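You operate a simulated robot arm through the tools that you are given. There is no shell and no other tool.

You run a simulated robot arm. Do the job below in one go: nothing can be reset, and whatever is moved stays where it is left.

TASK
Change the clogged strainer for a clean one with the same number.
Fine: shut its valve first, open it last, after latching; the old one goes in the short black tray.

It is judged by the outcome, as a careful person would: the job done as asked, and still so three seconds after it is handed in. It fails if anything else is knocked over, pushed out of place, dropped, spilled or broken.

THE ROBOT
A 7-joint arm with a two-finger parallel gripper, fixed in place. Base frame: the origin is at the foot of the arm, x ahead of it, y to its left, z up. Readings come in mm, rad, newtons and seconds.
With the tool pointing down near the work surface it reaches from about 220 to 580 mm from the base axis. Its first joint turns from -1.152 to 1.152 rad. Payload 2.5 kg.
The TCP is the grasp point between the finger pads, 23 mm short of the fingertips. In the tool frame z runs along the fingers and y along their closing line. The gripper opens to 94 mm. The fingers are 38 mm wide and 10 mm thick; the gripper's body (54 by 96 mm) begins 39 mm behind the TCP.
Orientation is that of the tool frame in the base frame, as a unit quaternion [x, y, z, w]. With the fingers straight down and closing along the base's y, the tool's x points along the base's -x, its y along +y and its z along -z.

THE INTERFACE
- The arm moves only by the tool servo_tool. Its argument "rows" is a list of rows, each an object of numbers (a shift or turn left out is 0, a gripper value left out holds the last): "claw": the gripper command, from -1 (fully open) to 1 (shut), values between in proportion; "dx", "dy", "dz": the shift along the tool's x, y, z in units of 500 mm (1.0 is 500 mm); "ax", "ay", "az": the turn, a rotation vector about the tool's x, y, z in units of 120 degrees (1.0 is 120 degrees). In form: [{"claw": .., "dx": .., "dy": .., "dz": .., "ax": .., "ay": .., "az": ..}, ...]. A call has 1 to 20 rows; each row is the pose to reach, as a shift and turn from the pose commanded when the call began, along the tool's axes at that moment. A call with a number of a shift or a turn outside -1 to 1 is refused whole. Rows are played at 5 a second. More than 50 mm and 0.15 rad between two rows, or a gripper value outside its range, and nothing of the call is played. A pose out of reach is approached as far as the arm can. The call stops where the force on the tool passes 90 N (or 10 N more than at its start, if that is more) or the arm is blocked; 0.2 s more then pass. The fingers move at their own pace (about 108 mm/s each) and stop on an object; they squeeze with about 25 N. The grip force told is the motor's: it shows also when the fingers shut on nothing. Time passes only in rows, and 0.2 s behind the last, so rows that repeat a pose let the fingers close. It gives the time, the measured TCP pose, the force on the tool (base axes), the opening and the grip force at its end, in the units of the frame above (readings bear some noise), with the torque about the TCP (base axes, N m) and any sound that the robot's microphone picked up, and new pictures: "views" is both (left out), scene, wrist or none.
- Cameras (640 x 400 px; columns grow to the right, rows downward): "scene" is fixed at [92.8, -394.3, 551.4]; the picture's right is [0.97, -0.24, 0.00], its down [-0.12, -0.50, -0.86] and it looks along [0.20, 0.83, -0.52] (base axes); focal length 313 px, centre (320, 200). "wrist" rides on the gripper at [86, 16, -74] in the tool frame; the picture's right is [-0.18, 0.98, 0.00], its down [-0.58, -0.11, -0.81] and it looks along [-0.79, -0.15, 0.59] (tool axes); focal length 243 px, centre (320, 200). There is no depth. A picture from a camera that has moved, and an enlarged one, comes with that camera's place and axes in the base frame and with its lens.
- enlarge(camera, box): a new picture of the part [left, top, right, bottom] of that camera's present view, enlarged. No time passes.
- sign_off(): hands the job in; it is judged then, once.

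Nothing tells you positions but the pictures and the camera data. Unless the task says otherwise, let go and move clear before handing in.

The tools are called after "Emit:" by a JSON object that holds its "name" and its "arguments". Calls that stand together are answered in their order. servo_tool: Moves the arm, as the interface text tells. Its arguments: {"type":"object","properties":{"rows":{"type":"array","items":{"type":"object","properties":{"claw":{"type":"number"},"dx":{"type":"number"},"dy":{"type":"number"},"dz":{"type":"number"},"ax":{"type":"number"},"ay":{"type":"number"},"az":{"type":"number"}}}},"views":{"type":"string","enum":["both","scene","wrist","none"]}},"required":["rows"]} The other tools are called the same way: enlarge (camera, box) takes an enlarged picture of a part of a camera's view; sign_off () hands the job in.

At the start:

```text
time: 0.0
tcp_pos: [327.5, 190.9, 318.1]
tcp_rot: [0.0, 1.0, 0.0, -0.001]
force: [0.6, -0.1, 0.3]
ft_torque: [-0.01, -0.03, 0.02]
width: 93.9
grip_force: 0.0
```

scene: 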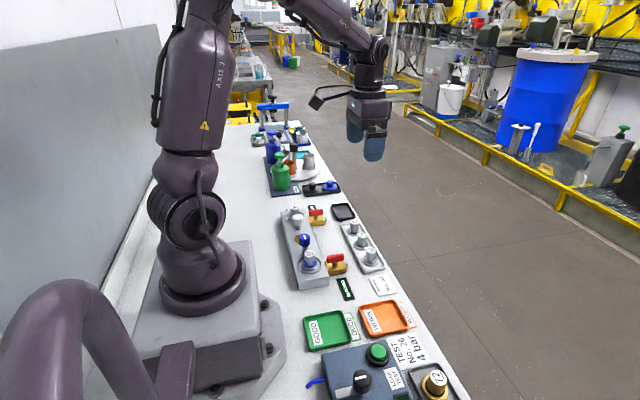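
wrist: 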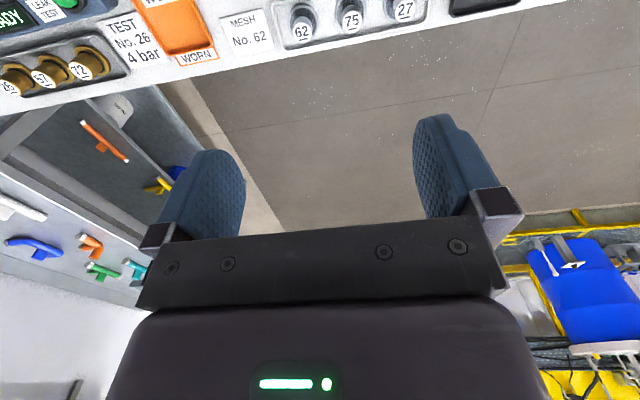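

I see a bench with a grey filter station (two valves with red handles, blue-knobbed part), a rack of three strainers numbered 62, 75, 27, a small black tray, and a "MESH No. 62" card. I'll enlarge the views before moving.

Emit:
{"name": "enlarge", "arguments": {"camera": "scene", "box": [260, 180, 420, 300]}}

Emit:
{"name": "enlarge", "arguments": {"camera": "scene", "box": [240, 90, 360, 200]}}

Emit:
{"name": "enlarge", "arguments": {"camera": "wrist", "box": [200, 0, 540, 120]}}

Emit:
{"name": "enlarge", "arguments": {"camera": "scene", "box": [280, 280, 480, 400]}}

```text
3.33 times, centred on (340, 240) of scene
camera zoom: at [92.8, -394.3, 551.4], right [0.97, -0.24, 0.0], down [-0.12, -0.5, -0.86], along [0.2, 0.83, -0.52], focal length 1044 px, centre (253, 67)
```

zoom: 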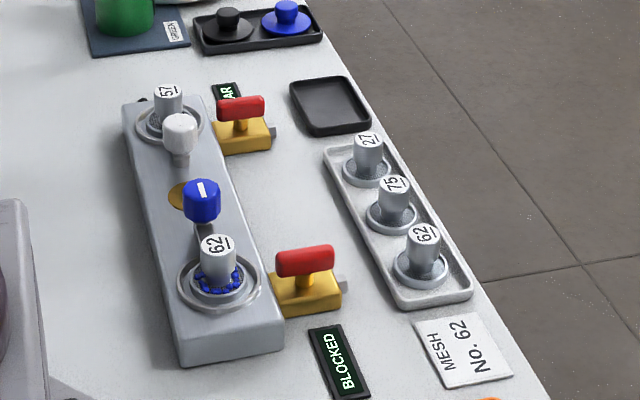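

```text
3.64 times, centred on (300, 145) of scene
camera zoom: at [92.8, -394.3, 551.4], right [0.97, -0.24, 0.0], down [-0.12, -0.5, -0.86], along [0.2, 0.83, -0.52], focal length 1139 px, centre (393, 400)
```

zoom: 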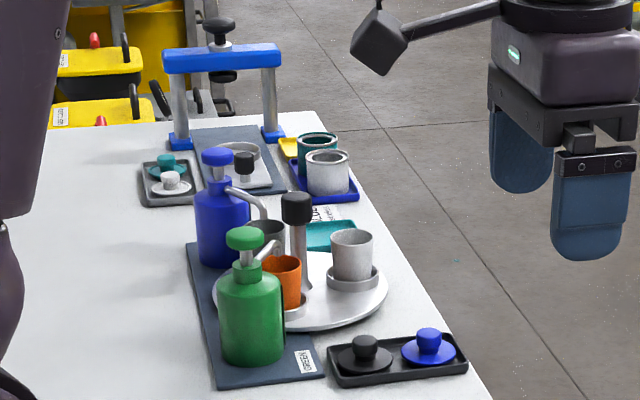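

```text
1.88 times, centred on (370, 60) of wrist
camera zoom: at [240.5, 207.0, 391.7], right [0.18, 0.98, 0.0], down [0.58, -0.11, 0.81], along [0.79, -0.15, -0.59], focal length 457 px, centre (226, 464)
```

zoom: 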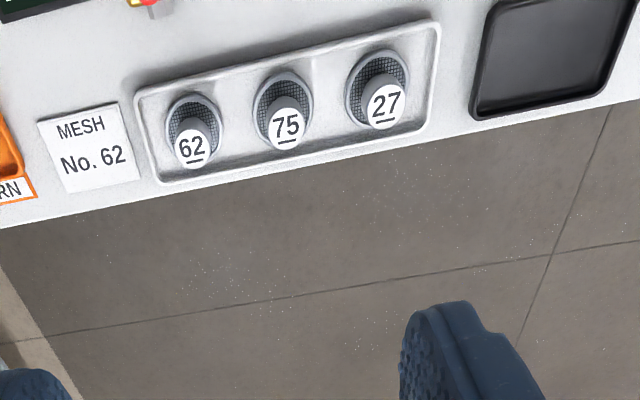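

```text
3.20 times, centred on (380, 340) of scene
camera zoom: at [92.8, -394.3, 551.4], right [0.97, -0.24, 0.0], down [-0.12, -0.5, -0.86], along [0.2, 0.83, -0.52], focal length 1003 px, centre (128, -248)
```

zoom: 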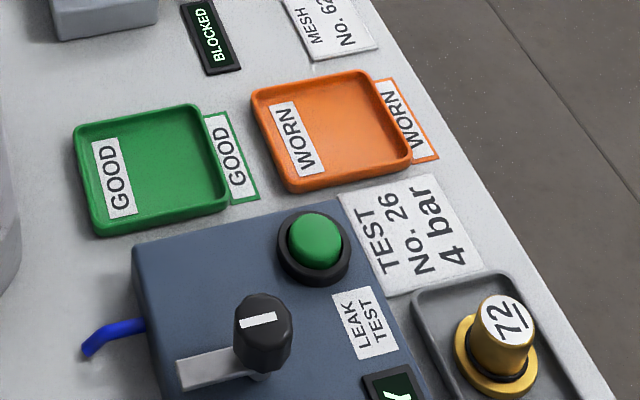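

The station block holds strainer 57 (status CLEAR) and strainer 62 (status BLOCKED), each with a red-handled valve and what look like swing latches. I'll zoom in more closely on the parts to understand the mechanism.

Emit:
{"name": "enlarge", "arguments": {"camera": "scene", "box": [285, 225, 355, 285]}}

Emit:
{"name": "enlarge", "arguments": {"camera": "scene", "box": [275, 190, 345, 250]}}

Emit:
{"name": "enlarge", "arguments": {"camera": "scene", "box": [325, 195, 395, 285]}}

Emit:
{"name": "enlarge", "arguments": {"camera": "wrist", "box": [0, 0, 200, 120]}}

```text
6.67 times, centred on (320, 255) of scene
camera zoom: at [92.8, -394.3, 551.4], right [0.97, -0.24, 0.0], down [-0.12, -0.5, -0.86], along [0.2, 0.83, -0.52], focal length 2089 px, centre (320, -167)
```

zoom: 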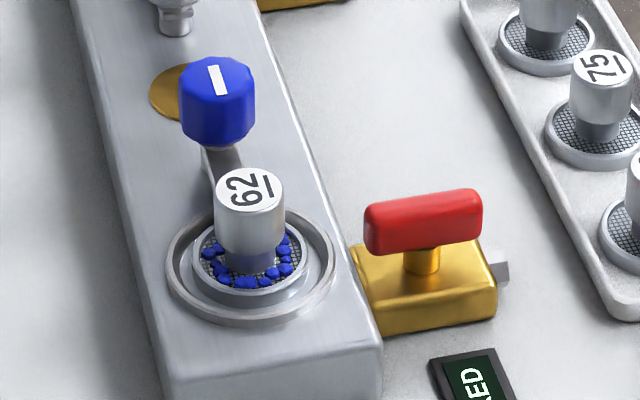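

```text
6.67 times, centred on (310, 220) of scene
camera zoom: at [92.8, -394.3, 551.4], right [0.97, -0.24, 0.0], down [-0.12, -0.5, -0.86], along [0.2, 0.83, -0.52], focal length 2089 px, centre (387, 67)
```

zoom: 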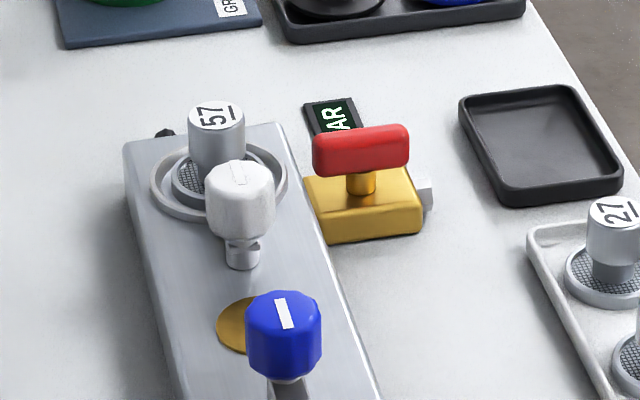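

```text
4.44 times, centred on (360, 240) of scene
camera zoom: at [92.8, -394.3, 551.4], right [0.97, -0.24, 0.0], down [-0.12, -0.5, -0.86], along [0.2, 0.83, -0.52], focal length 1393 px, centre (142, 22)
```

zoom: 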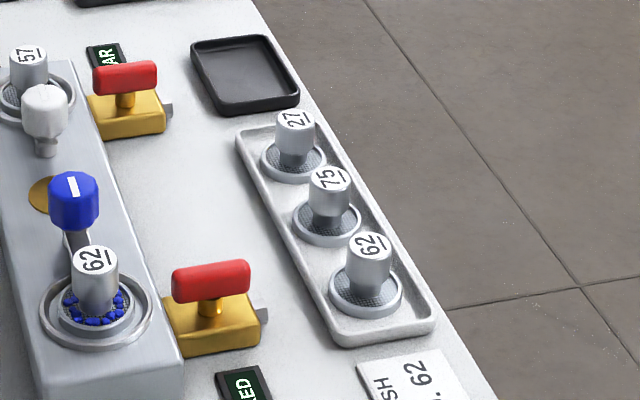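

```text
3.20 times, centred on (100, 60) of wrist
camera zoom: at [240.5, 207.0, 391.7], right [0.18, 0.98, 0.0], down [0.58, -0.11, 0.81], along [0.79, -0.15, -0.59], focal length 776 px, centre (1024, 648)
```

zoom: 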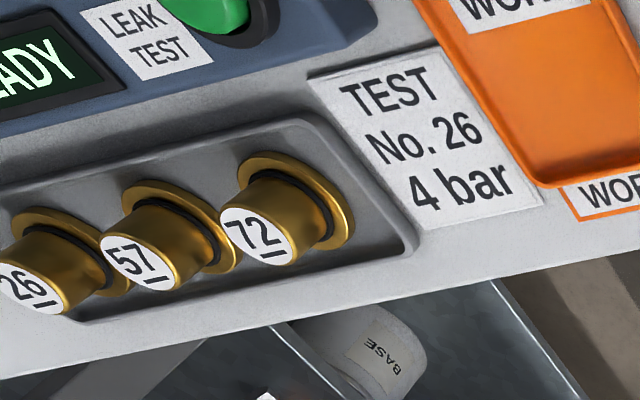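

The scene suggests: station block near x≈200–220, rack near x≈355, y≈160–230; bench surface around z≈0. I'll turn the wrist about its vertical axis at the present safe height to get a closer view of the station.

Emit:
{"name": "servo_tool", "arguments": {"rows": [{"claw": -1, "az": -0.07, "dz": -0.02}, {"az": -0.14, "dz": -0.04}, {"az": -0.21, "dz": -0.06}, {"az": -0.28, "dz": -0.06, "dy": -0.04}, {"az": -0.35, "dz": -0.06, "dy": -0.08}, {"az": -0.42, "dz": -0.06, "dy": -0.12}, {"az": -0.49, "dz": -0.06, "dy": -0.16}, {"az": -0.56, "dz": -0.06, "dy": -0.2}, {"az": -0.63, "dz": -0.06, "dy": -0.24}, {"az": -0.7, "dz": -0.06, "dy": -0.28}, {"az": -0.75, "dz": -0.06, "dy": -0.3}]}}

```text
time: 2.4
tcp_pos: [329.8, 39.7, 348.0]
tcp_rot: [0.707, -0.707, 0.0, 0.0]
force: [0.6, 0.7, 0.0]
ft_torque: [0.0, 0.0, -0.02]
width: 94.1
grip_force: 0.0
camera wrist: at [311.7, -46.2, 421.5], right [-0.98, 0.18, 0.0], down [0.11, 0.58, 0.81], along [0.15, 0.79, -0.59], focal length 243 px, centre (320, 200)
```

scene: 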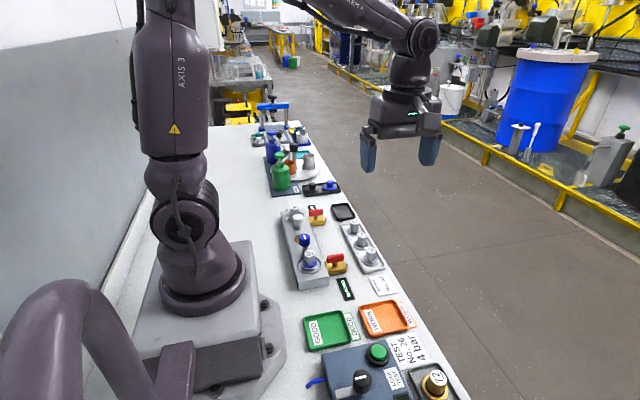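
wrist: 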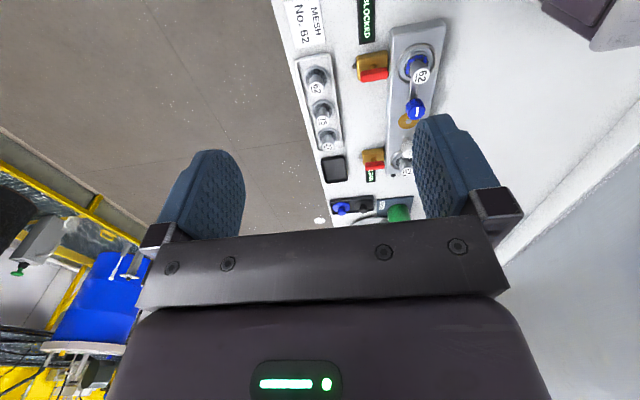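

The wrist now looks along +y over the bench, with the station, valves, rack and black tray visible. I'll enlarge these to read the geometry.

Emit:
{"name": "enlarge", "arguments": {"camera": "wrist", "box": [340, 20, 480, 120]}}

Emit:
{"name": "enlarge", "arguments": {"camera": "wrist", "box": [270, 0, 480, 130]}}

Emit:
{"name": "enlarge", "arguments": {"camera": "wrist", "box": [300, 120, 440, 230]}}

```text
4.00 times, centred on (410, 70) of wrist
camera zoom: at [311.7, -46.2, 421.5], right [-0.98, 0.18, 0.0], down [0.11, 0.58, 0.81], along [0.15, 0.79, -0.59], focal length 970 px, centre (-40, 720)
```

zoom: 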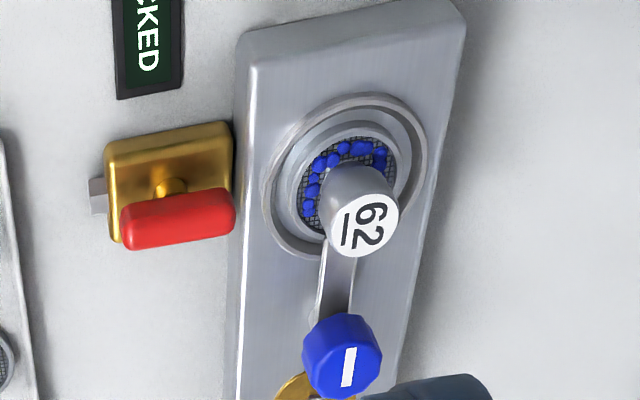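

```text
3.05 times, centred on (375, 65) of wrist
camera zoom: at [311.7, -46.2, 421.5], right [-0.98, 0.18, 0.0], down [0.11, 0.58, 0.81], along [0.15, 0.79, -0.59], focal length 739 px, centre (152, 611)
```

zoom: 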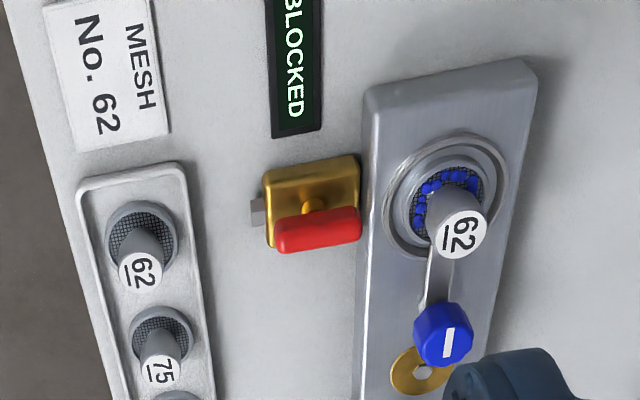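

```text
3.64 times, centred on (370, 175) of wrist
camera zoom: at [311.7, -46.2, 421.5], right [-0.98, 0.18, 0.0], down [0.11, 0.58, 0.81], along [0.15, 0.79, -0.59], focal length 882 px, centre (138, 291)
```

zoom: 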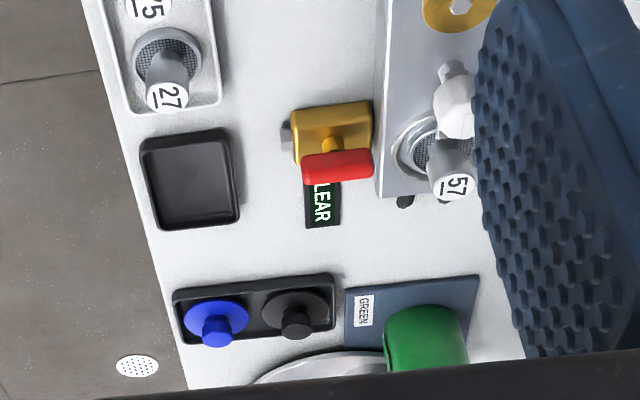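

I can see a latch arm running from the blue knob to the rim of the clogged 62. I'll rotate a further quarter turn so the wrist camera looks from the +x side back at the station to understand the latch pivot.

Emit:
{"name": "servo_tool", "arguments": {"rows": [{"az": -0.07, "dx": -0.03}, {"az": -0.14, "dx": -0.06}, {"az": -0.21, "dx": -0.09}, {"az": -0.28, "dx": -0.12}, {"az": -0.35, "dx": -0.15}, {"az": -0.42, "dx": -0.18}, {"az": -0.49, "dx": -0.21}, {"az": -0.56, "dx": -0.24}, {"az": -0.63, "dx": -0.27}, {"az": -0.7, "dx": -0.28}, {"az": -0.75, "dx": -0.28}]}}

```text
time: 4.8
tcp_pos: [329.0, 181.9, 345.9]
tcp_rot: [1.0, 0.0, 0.0, 0.0]
force: [0.4, 0.0, 0.9]
ft_torque: [-0.03, -0.01, 0.02]
width: 93.8
grip_force: 0.1
camera wrist: at [413.3, 164.8, 420.8], right [-0.18, -0.98, 0.0], down [-0.58, 0.11, 0.81], along [-0.79, 0.15, -0.59], focal length 243 px, centre (320, 200)
```

scene: 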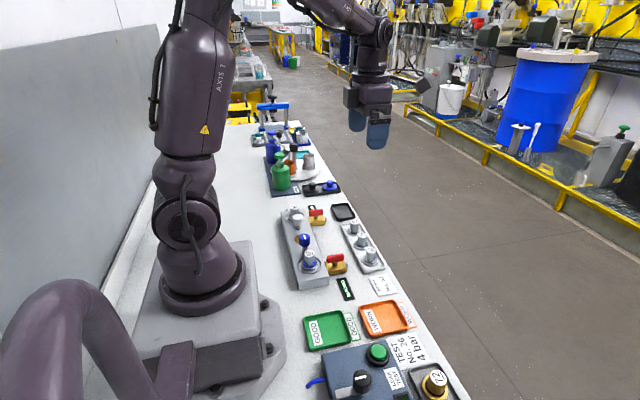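
wrist: 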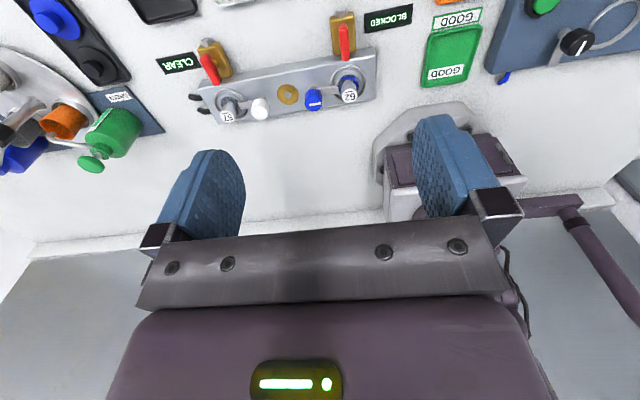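

Emit:
{"name": "enlarge", "arguments": {"camera": "wrist", "box": [180, 0, 420, 140]}}

Emit:
{"name": "enlarge", "arguments": {"camera": "wrist", "box": [250, 20, 400, 120]}}

Emit:
{"name": "enlarge", "arguments": {"camera": "wrist", "box": [170, 40, 310, 140]}}

```text
2.67 times, centred on (300, 70) of wrist
camera zoom: at [413.3, 164.8, 420.8], right [-0.18, -0.98, 0.0], down [-0.58, 0.11, 0.81], along [-0.79, 0.15, -0.59], focal length 647 px, centre (373, 547)
```

zoom: 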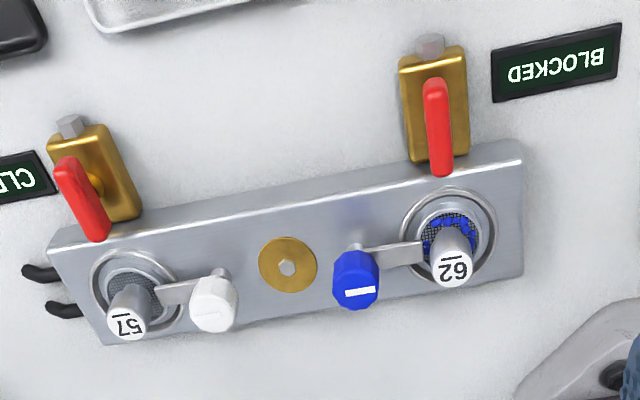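

```text
4.00 times, centred on (325, 70) of wrist
camera zoom: at [413.3, 164.8, 420.8], right [-0.18, -0.98, 0.0], down [-0.58, 0.11, 0.81], along [-0.79, 0.15, -0.59], focal length 970 px, centre (300, 720)
```

zoom: 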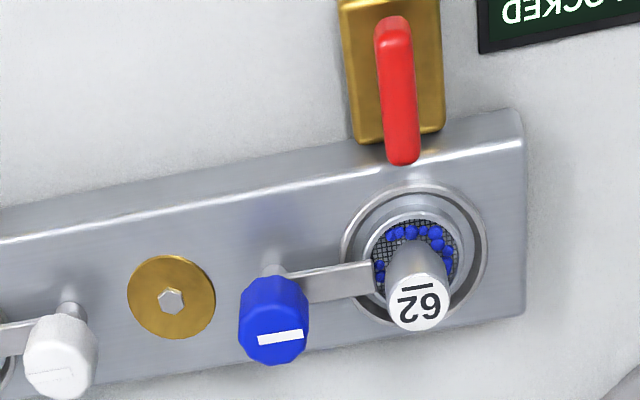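

```text
4.00 times, centred on (240, 90) of wrist
camera zoom: at [413.3, 164.8, 420.8], right [-0.18, -0.98, 0.0], down [-0.58, 0.11, 0.81], along [-0.79, 0.15, -0.59], focal length 970 px, centre (640, 640)
```

zoom: 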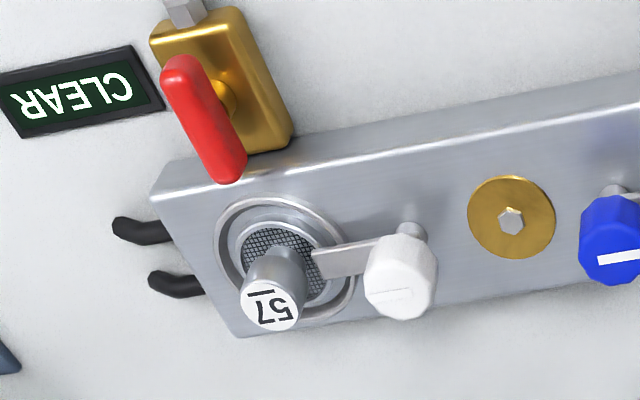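

The latch is now clear: the blue knob turns a post whose arm sits over the rim of clogged 62; clogged cap ≈ (199,158,65), blue knob ≈ (200,212,73), its valve handle ≈ (264,155,43), fresh 62 ≈ (358,162,40). I'll descend above the valve handle to refine its position.

Emit:
{"name": "servo_tool", "arguments": {"rows": [{"dx": -0.02, "dy": 0.007, "dz": 0.05}, {"dx": -0.04, "dy": 0.014, "dz": 0.11}, {"dx": -0.06, "dy": 0.022, "dz": 0.17}, {"dx": -0.08, "dy": 0.03, "dz": 0.23}, {"dx": -0.1, "dy": 0.04, "dz": 0.29}, {"dx": -0.12, "dy": 0.05, "dz": 0.35}, {"dx": -0.13, "dy": 0.056, "dz": 0.4}]}}

```text
time: 6.4
tcp_pos: [263.0, 151.4, 147.6]
tcp_rot: [1.0, 0.0, 0.0, 0.0]
force: [0.4, 0.6, -0.2]
ft_torque: [-0.02, -0.02, -0.03]
width: 94.0
grip_force: 0.0
camera wrist: at [348.4, 135.8, 221.9], right [-0.18, -0.98, 0.0], down [-0.58, 0.11, 0.81], along [-0.79, 0.15, -0.59], focal length 243 px, centre (320, 200)
```

scene: 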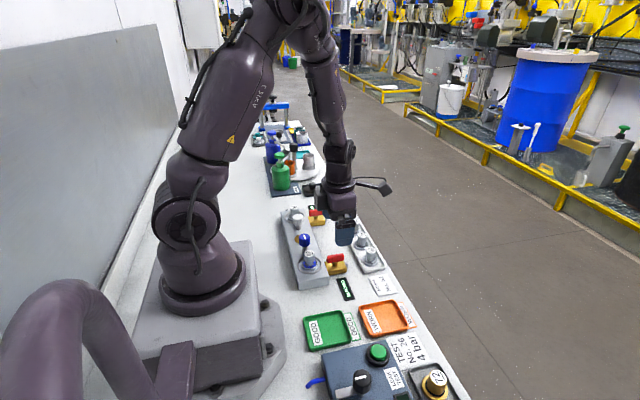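
wrist: 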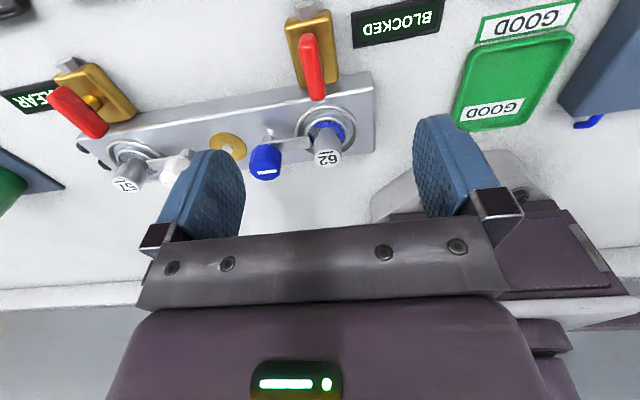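

Emit:
{"name": "enlarge", "arguments": {"camera": "wrist", "box": [230, 0, 400, 110]}}

Emit:
{"name": "enlarge", "arguments": {"camera": "scene", "box": [285, 200, 375, 290]}}

Emit:
{"name": "enlarge", "arguments": {"camera": "wrist", "box": [230, 80, 390, 200]}}

```text
3.64 times, centred on (315, 55) of wrist
camera zoom: at [348.4, 135.8, 221.9], right [-0.18, -0.98, 0.0], down [-0.58, 0.11, 0.81], along [-0.79, 0.15, -0.59], focal length 882 px, centre (338, 727)
```

zoom: 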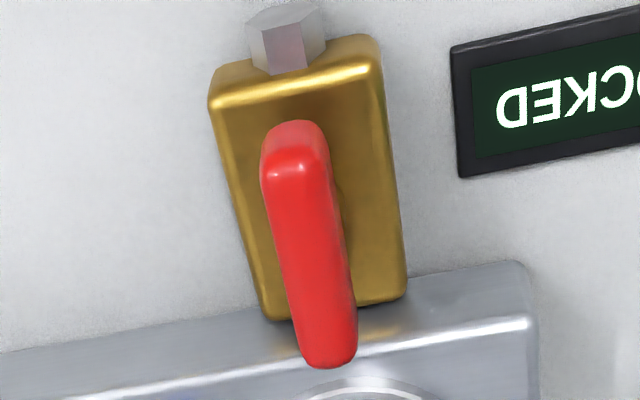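

```text
4.44 times, centred on (330, 245) of scene
camera zoom: at [92.8, -394.4, 551.4], right [0.97, -0.24, 0.0], down [-0.12, -0.5, -0.86], along [0.2, 0.83, -0.52], focal length 1393 px, centre (276, 0)
```

zoom: 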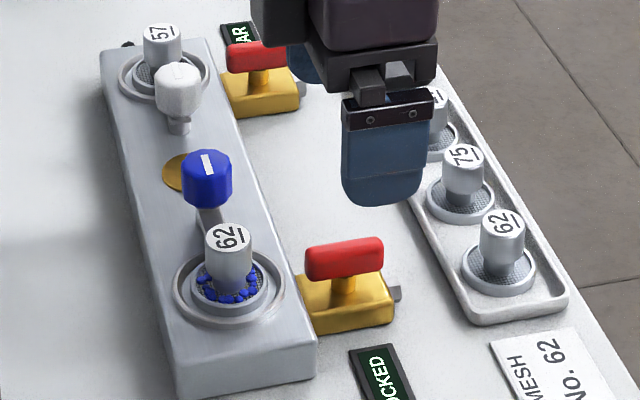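

```text
3.33 times, centred on (310, 140) of wrist
camera zoom: at [348.4, 135.8, 221.9], right [-0.18, -0.98, 0.0], down [-0.58, 0.11, 0.81], along [-0.79, 0.15, -0.59], focal length 809 px, centre (353, 400)
```

zoom: 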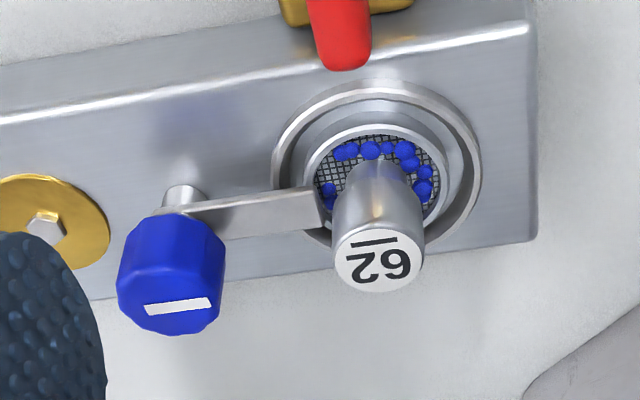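

The valve handle measures at about (264.5,157) lying along x with its top near z≈46. I'll lower part way with a narrower gripper and check alignment.

Emit:
{"name": "servo_tool", "arguments": {"rows": [{"claw": 0.2, "dx": 0.002, "dy": -0.004, "dz": 0.03}, {"dx": 0.004, "dy": -0.009, "dz": 0.07}, {"dx": 0.004, "dy": -0.009, "dz": 0.11}, {"dx": 0.004, "dy": -0.009, "dz": 0.13}, {"dx": 0.004, "dy": -0.009, "dz": 0.13}]}}

```text
time: 7.6
tcp_pos: [266.0, 157.1, 82.0]
tcp_rot: [1.0, -0.001, 0.0, -0.001]
force: [-0.3, 0.9, -0.3]
ft_torque: [-0.02, 0.0, 0.0]
width: 37.7
grip_force: 0.1
camera wrist: at [351.0, 141.5, 155.9], right [-0.18, -0.98, 0.0], down [-0.58, 0.11, 0.81], along [-0.79, 0.15, -0.59], focal length 243 px, centre (320, 200)
```

scene: 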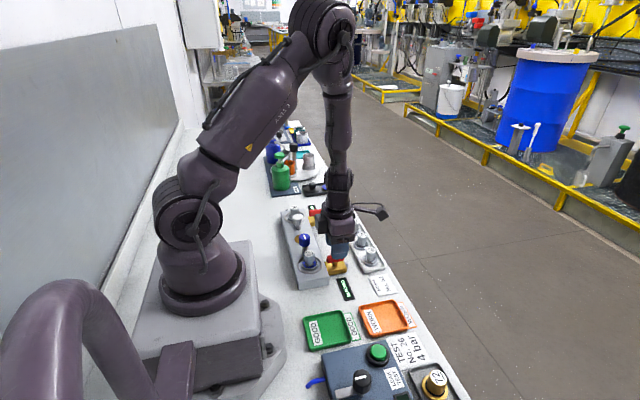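
wrist: 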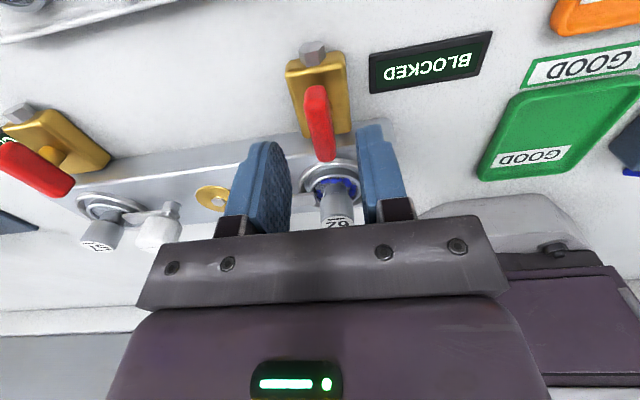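

Emit:
{"name": "enlarge", "arguments": {"camera": "wrist", "box": [260, 60, 400, 180]}}

Emit:
{"name": "enlarge", "arguments": {"camera": "scene", "box": [300, 220, 370, 290]}}

```text
3.33 times, centred on (330, 120) of wrist
camera zoom: at [351.0, 141.5, 155.9], right [-0.18, -0.98, 0.0], down [-0.58, 0.11, 0.81], along [-0.79, 0.15, -0.59], focal length 809 px, centre (287, 467)
```

zoom: 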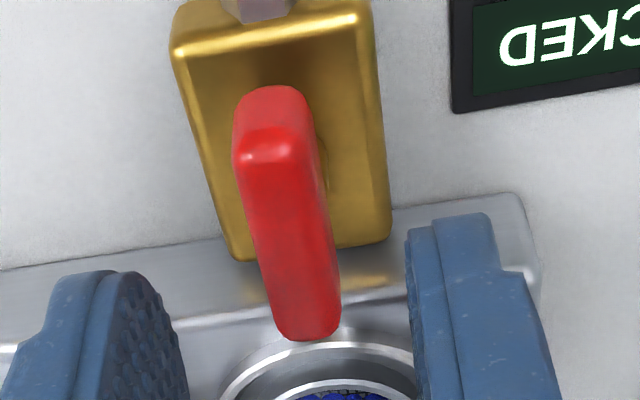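

```text
5.71 times, centred on (335, 255) of scene
camera zoom: at [92.8, -394.3, 551.4], right [0.97, -0.24, 0.0], down [-0.12, -0.5, -0.86], along [0.2, 0.83, -0.52], focal length 1790 px, centre (234, -114)
```

zoom: 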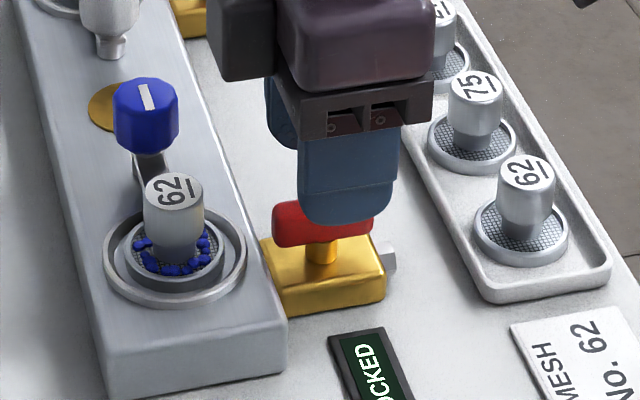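

The handle is centred between the fingers. I'll lower so the tips straddle the handle above the brass body and close on it.

Emit:
{"name": "servo_tool", "arguments": {"rows": [{"dz": 0.02}, {"dz": 0.04}, {"dz": 0.058}, {"dz": 0.058, "claw": 1}, {"dz": 0.058, "claw": 1}, {"dz": 0.058, "claw": 1}]}}

```text
time: 9.0
tcp_pos: [264.9, 156.6, 52.9]
tcp_rot: [1.0, -0.001, 0.0, 0.001]
force: [-3.3, -4.7, -0.6]
ft_torque: [0.01, -1.27, 0.04]
width: 12.9
grip_force: 44.8
camera wrist: at [350.8, 141.0, 127.1], right [-0.19, -0.98, 0.0], down [-0.58, 0.11, 0.81], along [-0.79, 0.15, -0.59], focal length 243 px, centre (320, 200)
```

scene: 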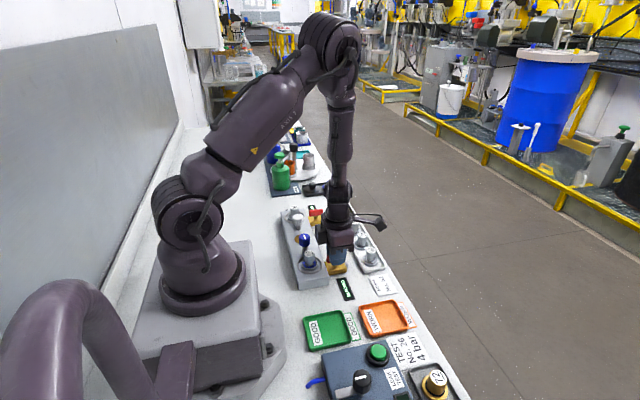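
wrist: 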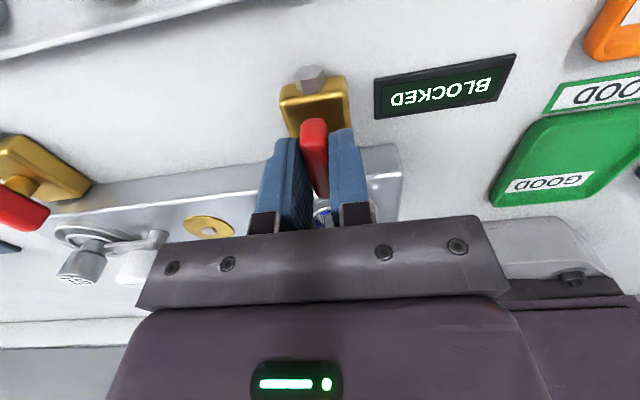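

The handle is gripped at 12.9 mm. I'll try a small clockwise turn first (seen from above) and read the torque to find which way the valve moves.

Emit:
{"name": "servo_tool", "arguments": {"rows": [{"az": 0.03}, {"az": 0.06}, {"az": 0.09}, {"az": 0.09}]}}

```text
time: 10.0
tcp_pos: [265.5, 156.4, 53.8]
tcp_rot: [0.995, -0.095, 0.0, 0.0]
force: [13.5, -3.6, -30.4]
ft_torque: [0.11, 0.56, 0.01]
width: 13.2
grip_force: 44.8
camera wrist: at [346.0, 124.6, 127.2], right [-0.37, -0.93, 0.0], down [-0.55, 0.22, 0.81], along [-0.75, 0.3, -0.59], focal length 243 px, centre (320, 200)
```

scene: 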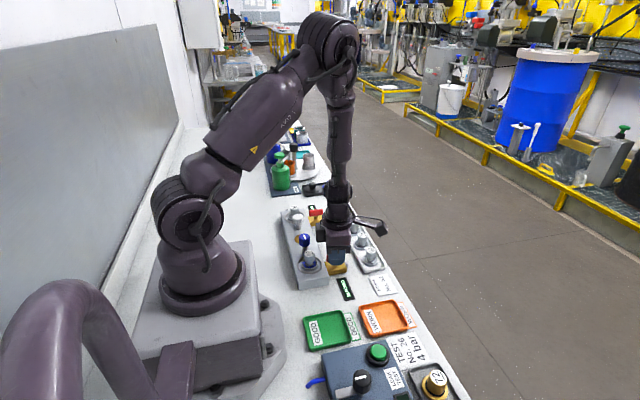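
wrist: 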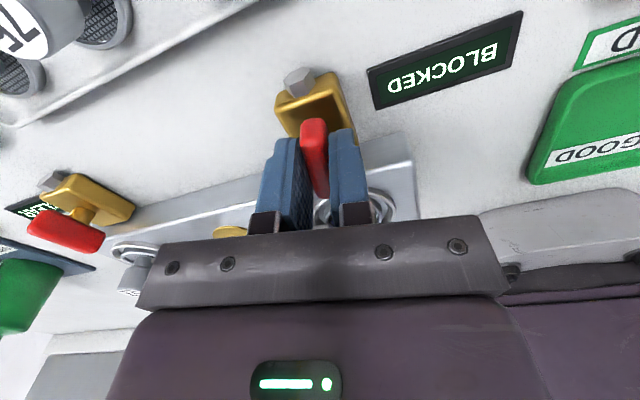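

Emit:
{"name": "enlarge", "arguments": {"camera": "wrist", "box": [240, 60, 400, 220]}}

Emit:
{"name": "enlarge", "arguments": {"camera": "scene", "box": [300, 220, 370, 290]}}

```text
2.50 times, centred on (320, 140) of wrist
camera zoom: at [346.0, 124.6, 127.2], right [-0.37, -0.93, 0.0], down [-0.55, 0.22, 0.81], along [-0.75, 0.3, -0.59], focal length 606 px, centre (320, 350)
```

zoom: 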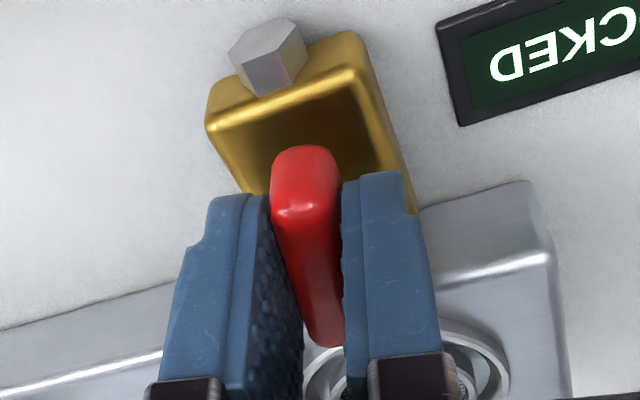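

```text
5.71 times, centred on (335, 255) of scene
camera zoom: at [92.9, -394.3, 551.5], right [0.97, -0.24, 0.0], down [-0.12, -0.5, -0.86], along [0.2, 0.83, -0.52], focal length 1790 px, centre (234, -114)
```

zoom: 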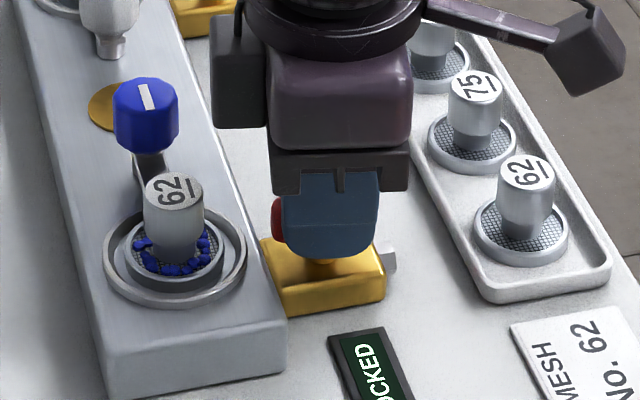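

The handle is following the gripper with hardly any twist torque, so I'll continue the clockwise turn in steps.

Emit:
{"name": "servo_tool", "arguments": {"rows": [{"az": 0.04}, {"az": 0.08}, {"az": 0.12}, {"az": 0.16}, {"az": 0.2}, {"az": 0.24}, {"az": 0.24}]}}

```text
time: 11.6
tcp_pos: [265.2, 156.2, 53.6]
tcp_rot: [0.94, -0.341, 0.001, 0.001]
force: [9.0, -14.2, -21.1]
ft_torque: [0.51, 0.28, -0.04]
width: 12.9
grip_force: 44.8
camera wrist: at [320.0, 88.9, 127.6], right [-0.77, -0.64, 0.0], down [-0.38, 0.46, 0.81], along [-0.51, 0.62, -0.59], focal length 243 px, centre (320, 200)
```

scene: 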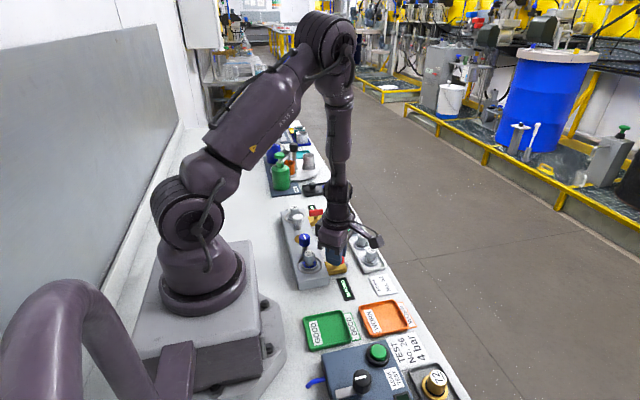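
wrist: 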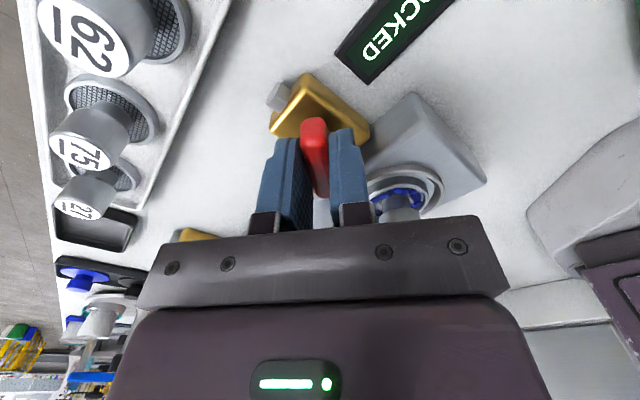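

Emit:
{"name": "servo_tool", "arguments": {"rows": [{"az": 0.04}, {"az": 0.08}, {"az": 0.12}, {"az": 0.16}, {"az": 0.2}, {"az": 0.24}, {"az": 0.28}, {"az": 0.32}, {"az": 0.36}, {"az": 0.36}]}}

```text
time: 13.8
tcp_pos: [264.1, 156.9, 53.3]
tcp_rot: [0.749, -0.662, 0.0, 0.001]
force: [-6.9, -25.0, 1.3]
ft_torque: [1.03, -0.03, -0.03]
width: 13.0
grip_force: 44.7
camera wrist: at [257.8, 68.6, 127.7], right [-1.0, 0.06, 0.0], down [0.04, 0.59, 0.8], along [0.05, 0.8, -0.59], focal length 243 px, centre (320, 200)
```

scene: 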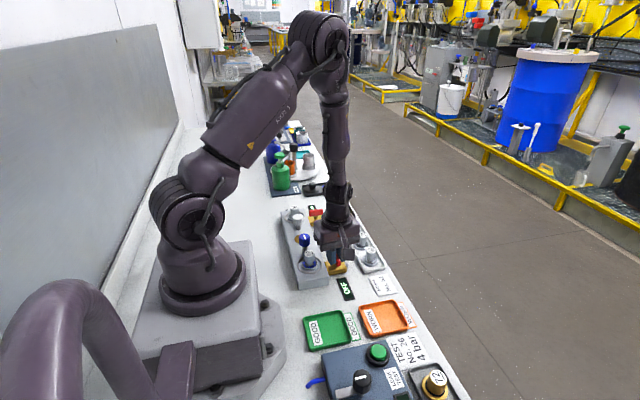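
wrist: 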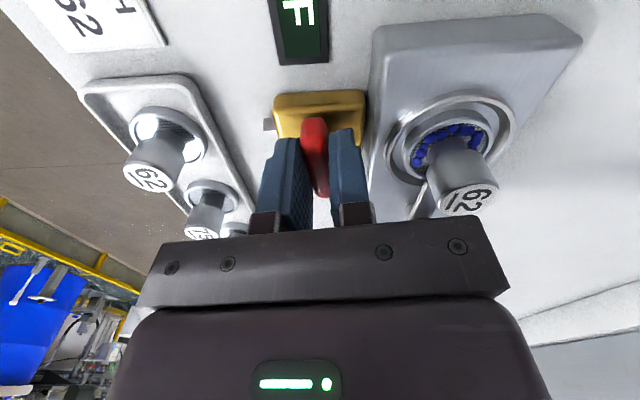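

The status display has changed to "OFF", so clockwise shuts the valve. I'll finish the last few degrees to a full quarter turn.

Emit:
{"name": "servo_tool", "arguments": {"rows": [{"az": 0.03}, {"az": 0.06}, {"az": 0.06}]}}

Emit:
{"name": "enlarge", "arguments": {"camera": "scene", "box": [290, 220, 380, 310]}}

```text
time: 14.6
tcp_pos: [263.5, 156.5, 53.1]
tcp_rot: [-0.707, 0.707, -0.001, -0.002]
force: [-6.8, -22.5, 3.5]
ft_torque: [0.49, -0.23, 0.06]
width: 12.9
grip_force: 45.3
camera wrist: at [246.9, 70.0, 127.8], right [-0.98, 0.19, 0.0], down [0.11, 0.58, 0.8], along [0.15, 0.79, -0.59], focal length 243 px, centre (320, 200)
```

scene: 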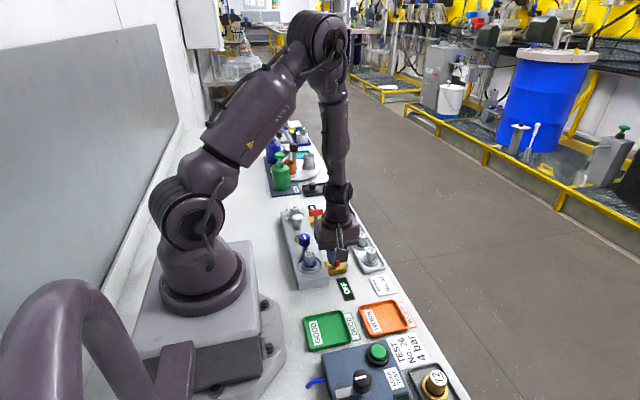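
wrist: 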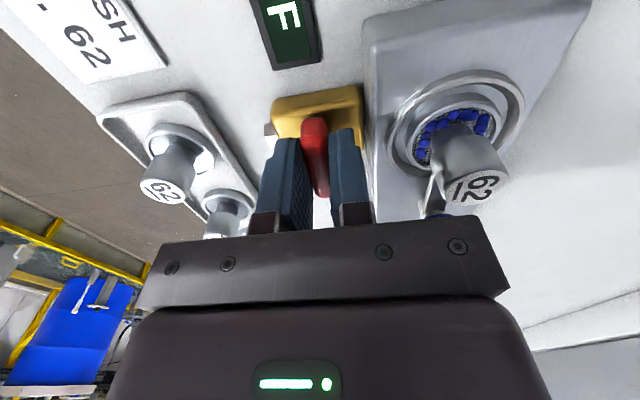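

```text
4.44 times, centred on (335, 265) of scene
camera zoom: at [92.8, -394.3, 551.5], right [0.97, -0.24, 0.0], down [-0.12, -0.5, -0.86], along [0.2, 0.83, -0.52], focal length 1393 px, centre (253, -89)
```

zoom: 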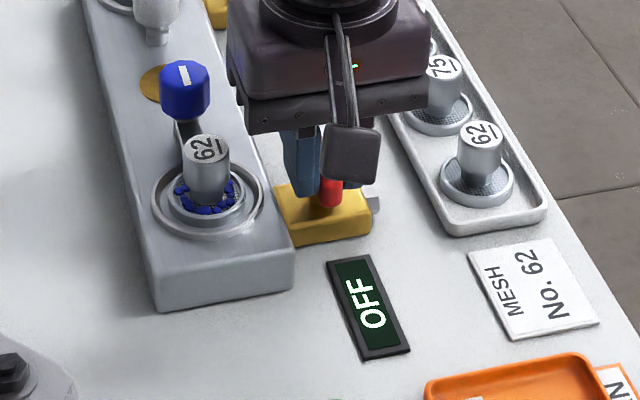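

The valve is shut (display OFF, handle now along y). I'll release it, lift straight up, and move above the blue latch knob.

Emit:
{"name": "servo_tool", "arguments": {"rows": [{"claw": 0.3}, {"claw": 0.3}, {"dz": -0.05}, {"dz": -0.1}, {"dz": -0.15}, {"dz": -0.17, "dx": -0.03, "dy": 0.04}, {"dz": -0.17, "dx": -0.07, "dy": 0.09}, {"dz": -0.17, "dx": -0.11, "dy": 0.129}, {"dz": -0.17, "dx": -0.11, "dy": 0.129}]}}

Emit:
{"name": "enlarge", "arguments": {"camera": "wrist", "box": [230, 0, 410, 120]}}

Emit:
{"name": "enlarge", "arguments": {"camera": "scene", "box": [270, 200, 390, 310]}}

```text
time: 16.6
tcp_pos: [200.6, 212.9, 140.6]
tcp_rot: [-0.707, 0.707, 0.0, 0.001]
force: [0.1, 0.2, -0.5]
ft_torque: [0.01, -0.05, -0.01]
width: 32.7
grip_force: 0.1
camera wrist: at [183.2, 126.3, 214.5], right [-0.98, 0.19, 0.0], down [0.11, 0.58, 0.81], along [0.15, 0.79, -0.59], focal length 243 px, centre (320, 200)
```

scene: 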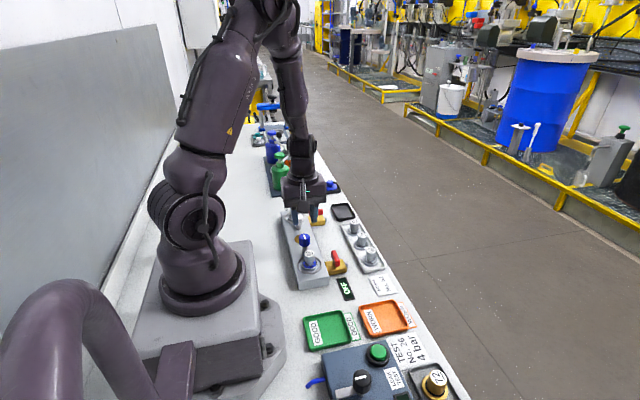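
wrist: 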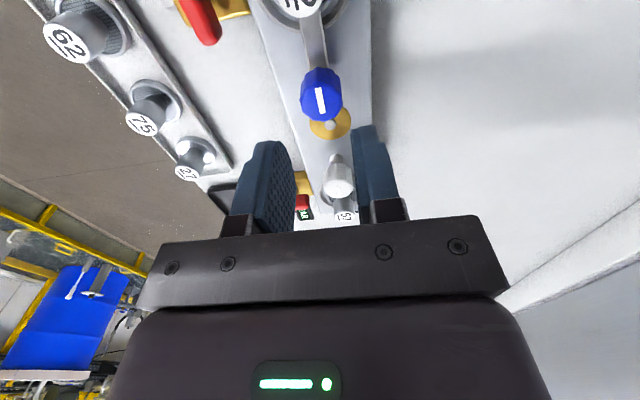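

```text
3.33 times, centred on (320, 60) of wrist
camera zoom: at [183.2, 126.3, 214.5], right [-0.98, 0.19, 0.0], down [0.11, 0.58, 0.81], along [0.15, 0.79, -0.59], focal length 809 px, centre (320, 667)
```

zoom: 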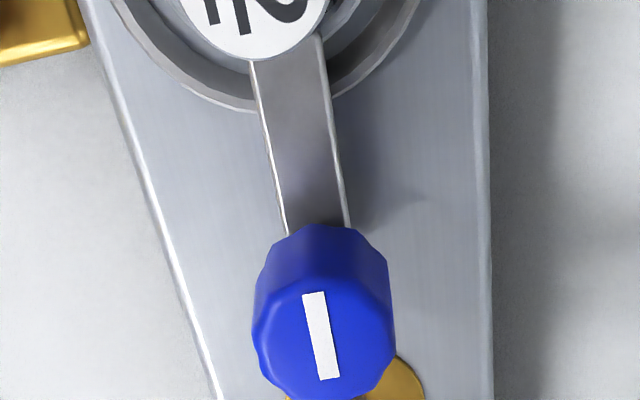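

```text
3.64 times, centred on (330, 255) of scene
camera zoom: at [92.8, -394.3, 551.4], right [0.97, -0.24, 0.0], down [-0.12, -0.5, -0.86], along [0.2, 0.83, -0.52], focal length 1139 px, centre (284, 0)
```

zoom: 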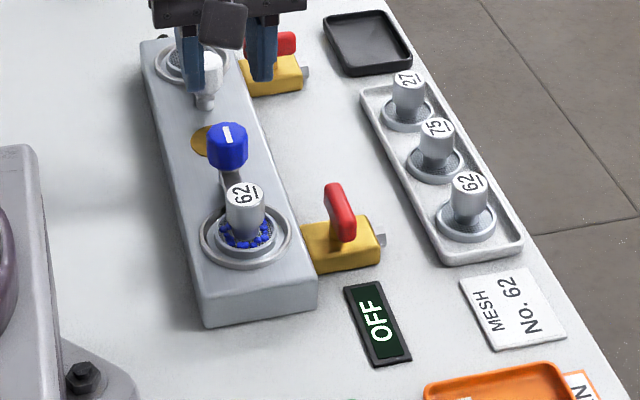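

The blue knob is centred under the tool at about (199.5,212.5), top z≈73. I'll open slightly more, descend to grip the knob only, above the arm.

Emit:
{"name": "servo_tool", "arguments": {"rows": [{"claw": 0.12, "dz": 0.03}, {"dz": 0.06}, {"dz": 0.09}, {"dz": 0.11}, {"dz": 0.13}, {"dz": 0.13}]}}

Emit:
{"name": "enlarge", "arguments": {"camera": "scene", "box": [270, 200, 360, 290]}}

Emit:
{"name": "enlarge", "arguments": {"camera": "wrist", "box": [230, 60, 410, 230]}}

```text
time: 18.0
tcp_pos: [200.3, 212.2, 73.8]
tcp_rot: [-0.706, 0.708, 0.0, 0.0]
force: [-0.5, 0.4, -0.1]
ft_torque: [-0.01, 0.02, -0.02]
width: 41.4
grip_force: 0.1
camera wrist: at [183.3, 125.6, 148.1], right [-0.98, 0.19, 0.0], down [0.11, 0.58, 0.81], along [0.15, 0.79, -0.59], focal length 243 px, centre (320, 200)
```

scene: 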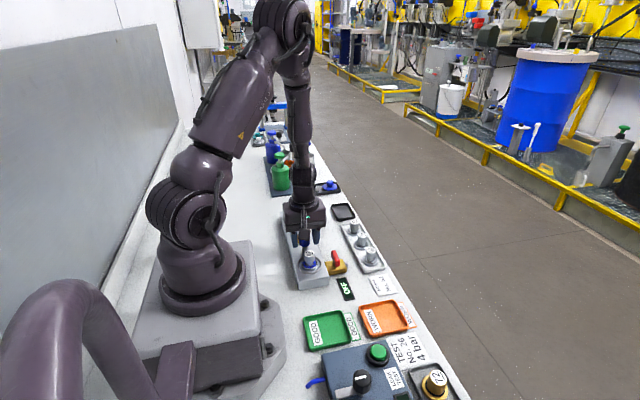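
wrist: 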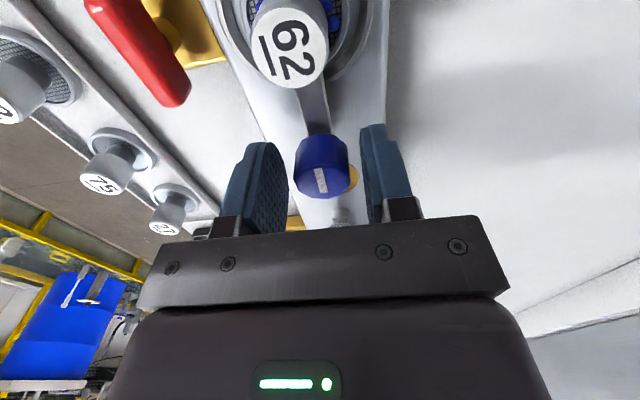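

```text
4.44 times, centred on (315, 245) of scene
camera zoom: at [92.8, -394.3, 551.4], right [0.97, -0.24, 0.0], down [-0.12, -0.5, -0.86], along [0.2, 0.83, -0.52], focal length 1393 px, centre (342, 0)
```

zoom: 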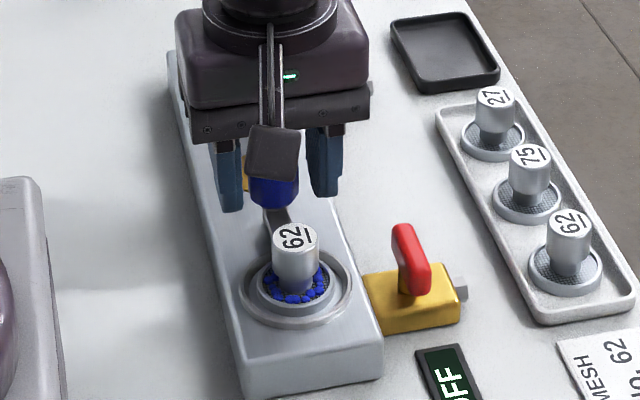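

```text
2.35 times, centred on (320, 145) of wrist
camera zoom: at [183.3, 125.6, 148.1], right [-0.98, 0.19, 0.0], down [0.11, 0.58, 0.81], along [0.15, 0.79, -0.59], focal length 571 px, centre (320, 329)
```

zoom: 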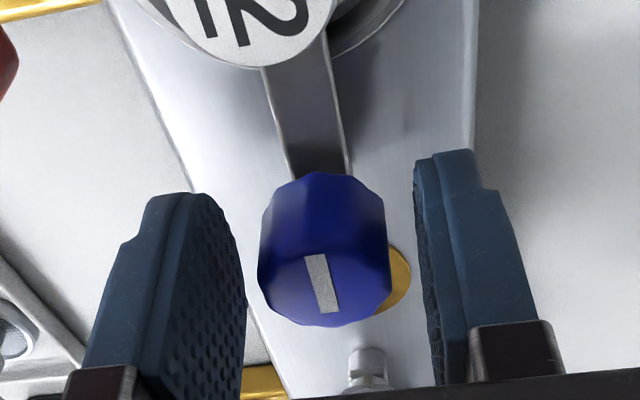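

The knob is centred between the pads. I'll close on it.

Emit:
{"name": "servo_tool", "arguments": {"rows": [{"claw": 1}, {"claw": 1}, {"claw": 1}], "views": "wrist"}}

```text
time: 18.8
tcp_pos: [199.3, 210.6, 73.3]
tcp_rot: [0.707, -0.707, 0.0, 0.0]
force: [-5.8, 0.5, -2.9]
ft_torque: [0.16, -0.42, 0.02]
width: 28.0
grip_force: 44.7
camera wrist: at [182.9, 125.6, 148.1], right [-0.98, 0.18, 0.0], down [0.11, 0.58, 0.81], along [0.15, 0.79, -0.59], focal length 243 px, centre (320, 200)
```

wrist: 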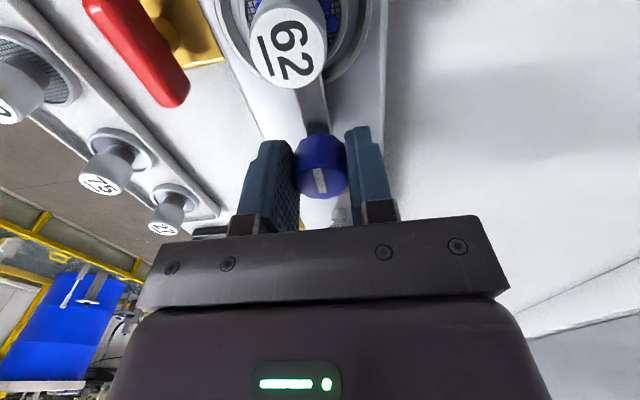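

The knob is held at 28 mm. I'll test a small counter-clockwise turn and read the twist torque.

Emit:
{"name": "servo_tool", "arguments": {"rows": [{"az": -0.03}, {"az": -0.06}, {"az": -0.09}, {"az": -0.09}], "views": "wrist"}}

Emit:
{"name": "enlarge", "arguments": {"camera": "wrist", "box": [230, 60, 410, 230]}}

```text
time: 19.8
tcp_pos: [200.7, 212.3, 72.5]
tcp_rot: [0.771, -0.636, 0.0, -0.001]
force: [-8.4, 1.5, 24.4]
ft_torque: [0.11, 0.23, -0.05]
width: 27.1
grip_force: 45.3
camera wrist: at [200.0, 124.0, 147.6], right [-1.0, -0.01, 0.0], down [0.0, 0.59, 0.81], along [0.0, 0.81, -0.59], focal length 243 px, centre (320, 200)
```

wrist: 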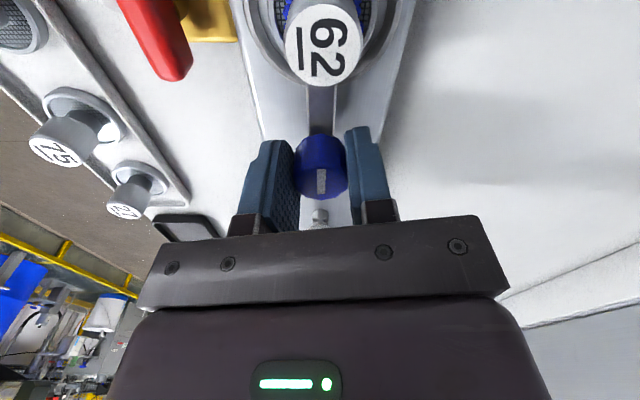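

```text
2.35 times, centred on (320, 145) of wrist
camera zoom: at [200.0, 124.0, 147.6], right [-1.0, -0.01, 0.0], down [0.0, 0.59, 0.81], along [0.0, 0.81, -0.59], focal length 571 px, centre (320, 329)
```

zoom: 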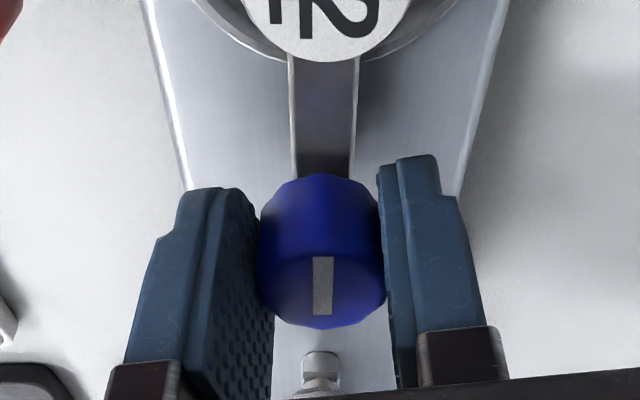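

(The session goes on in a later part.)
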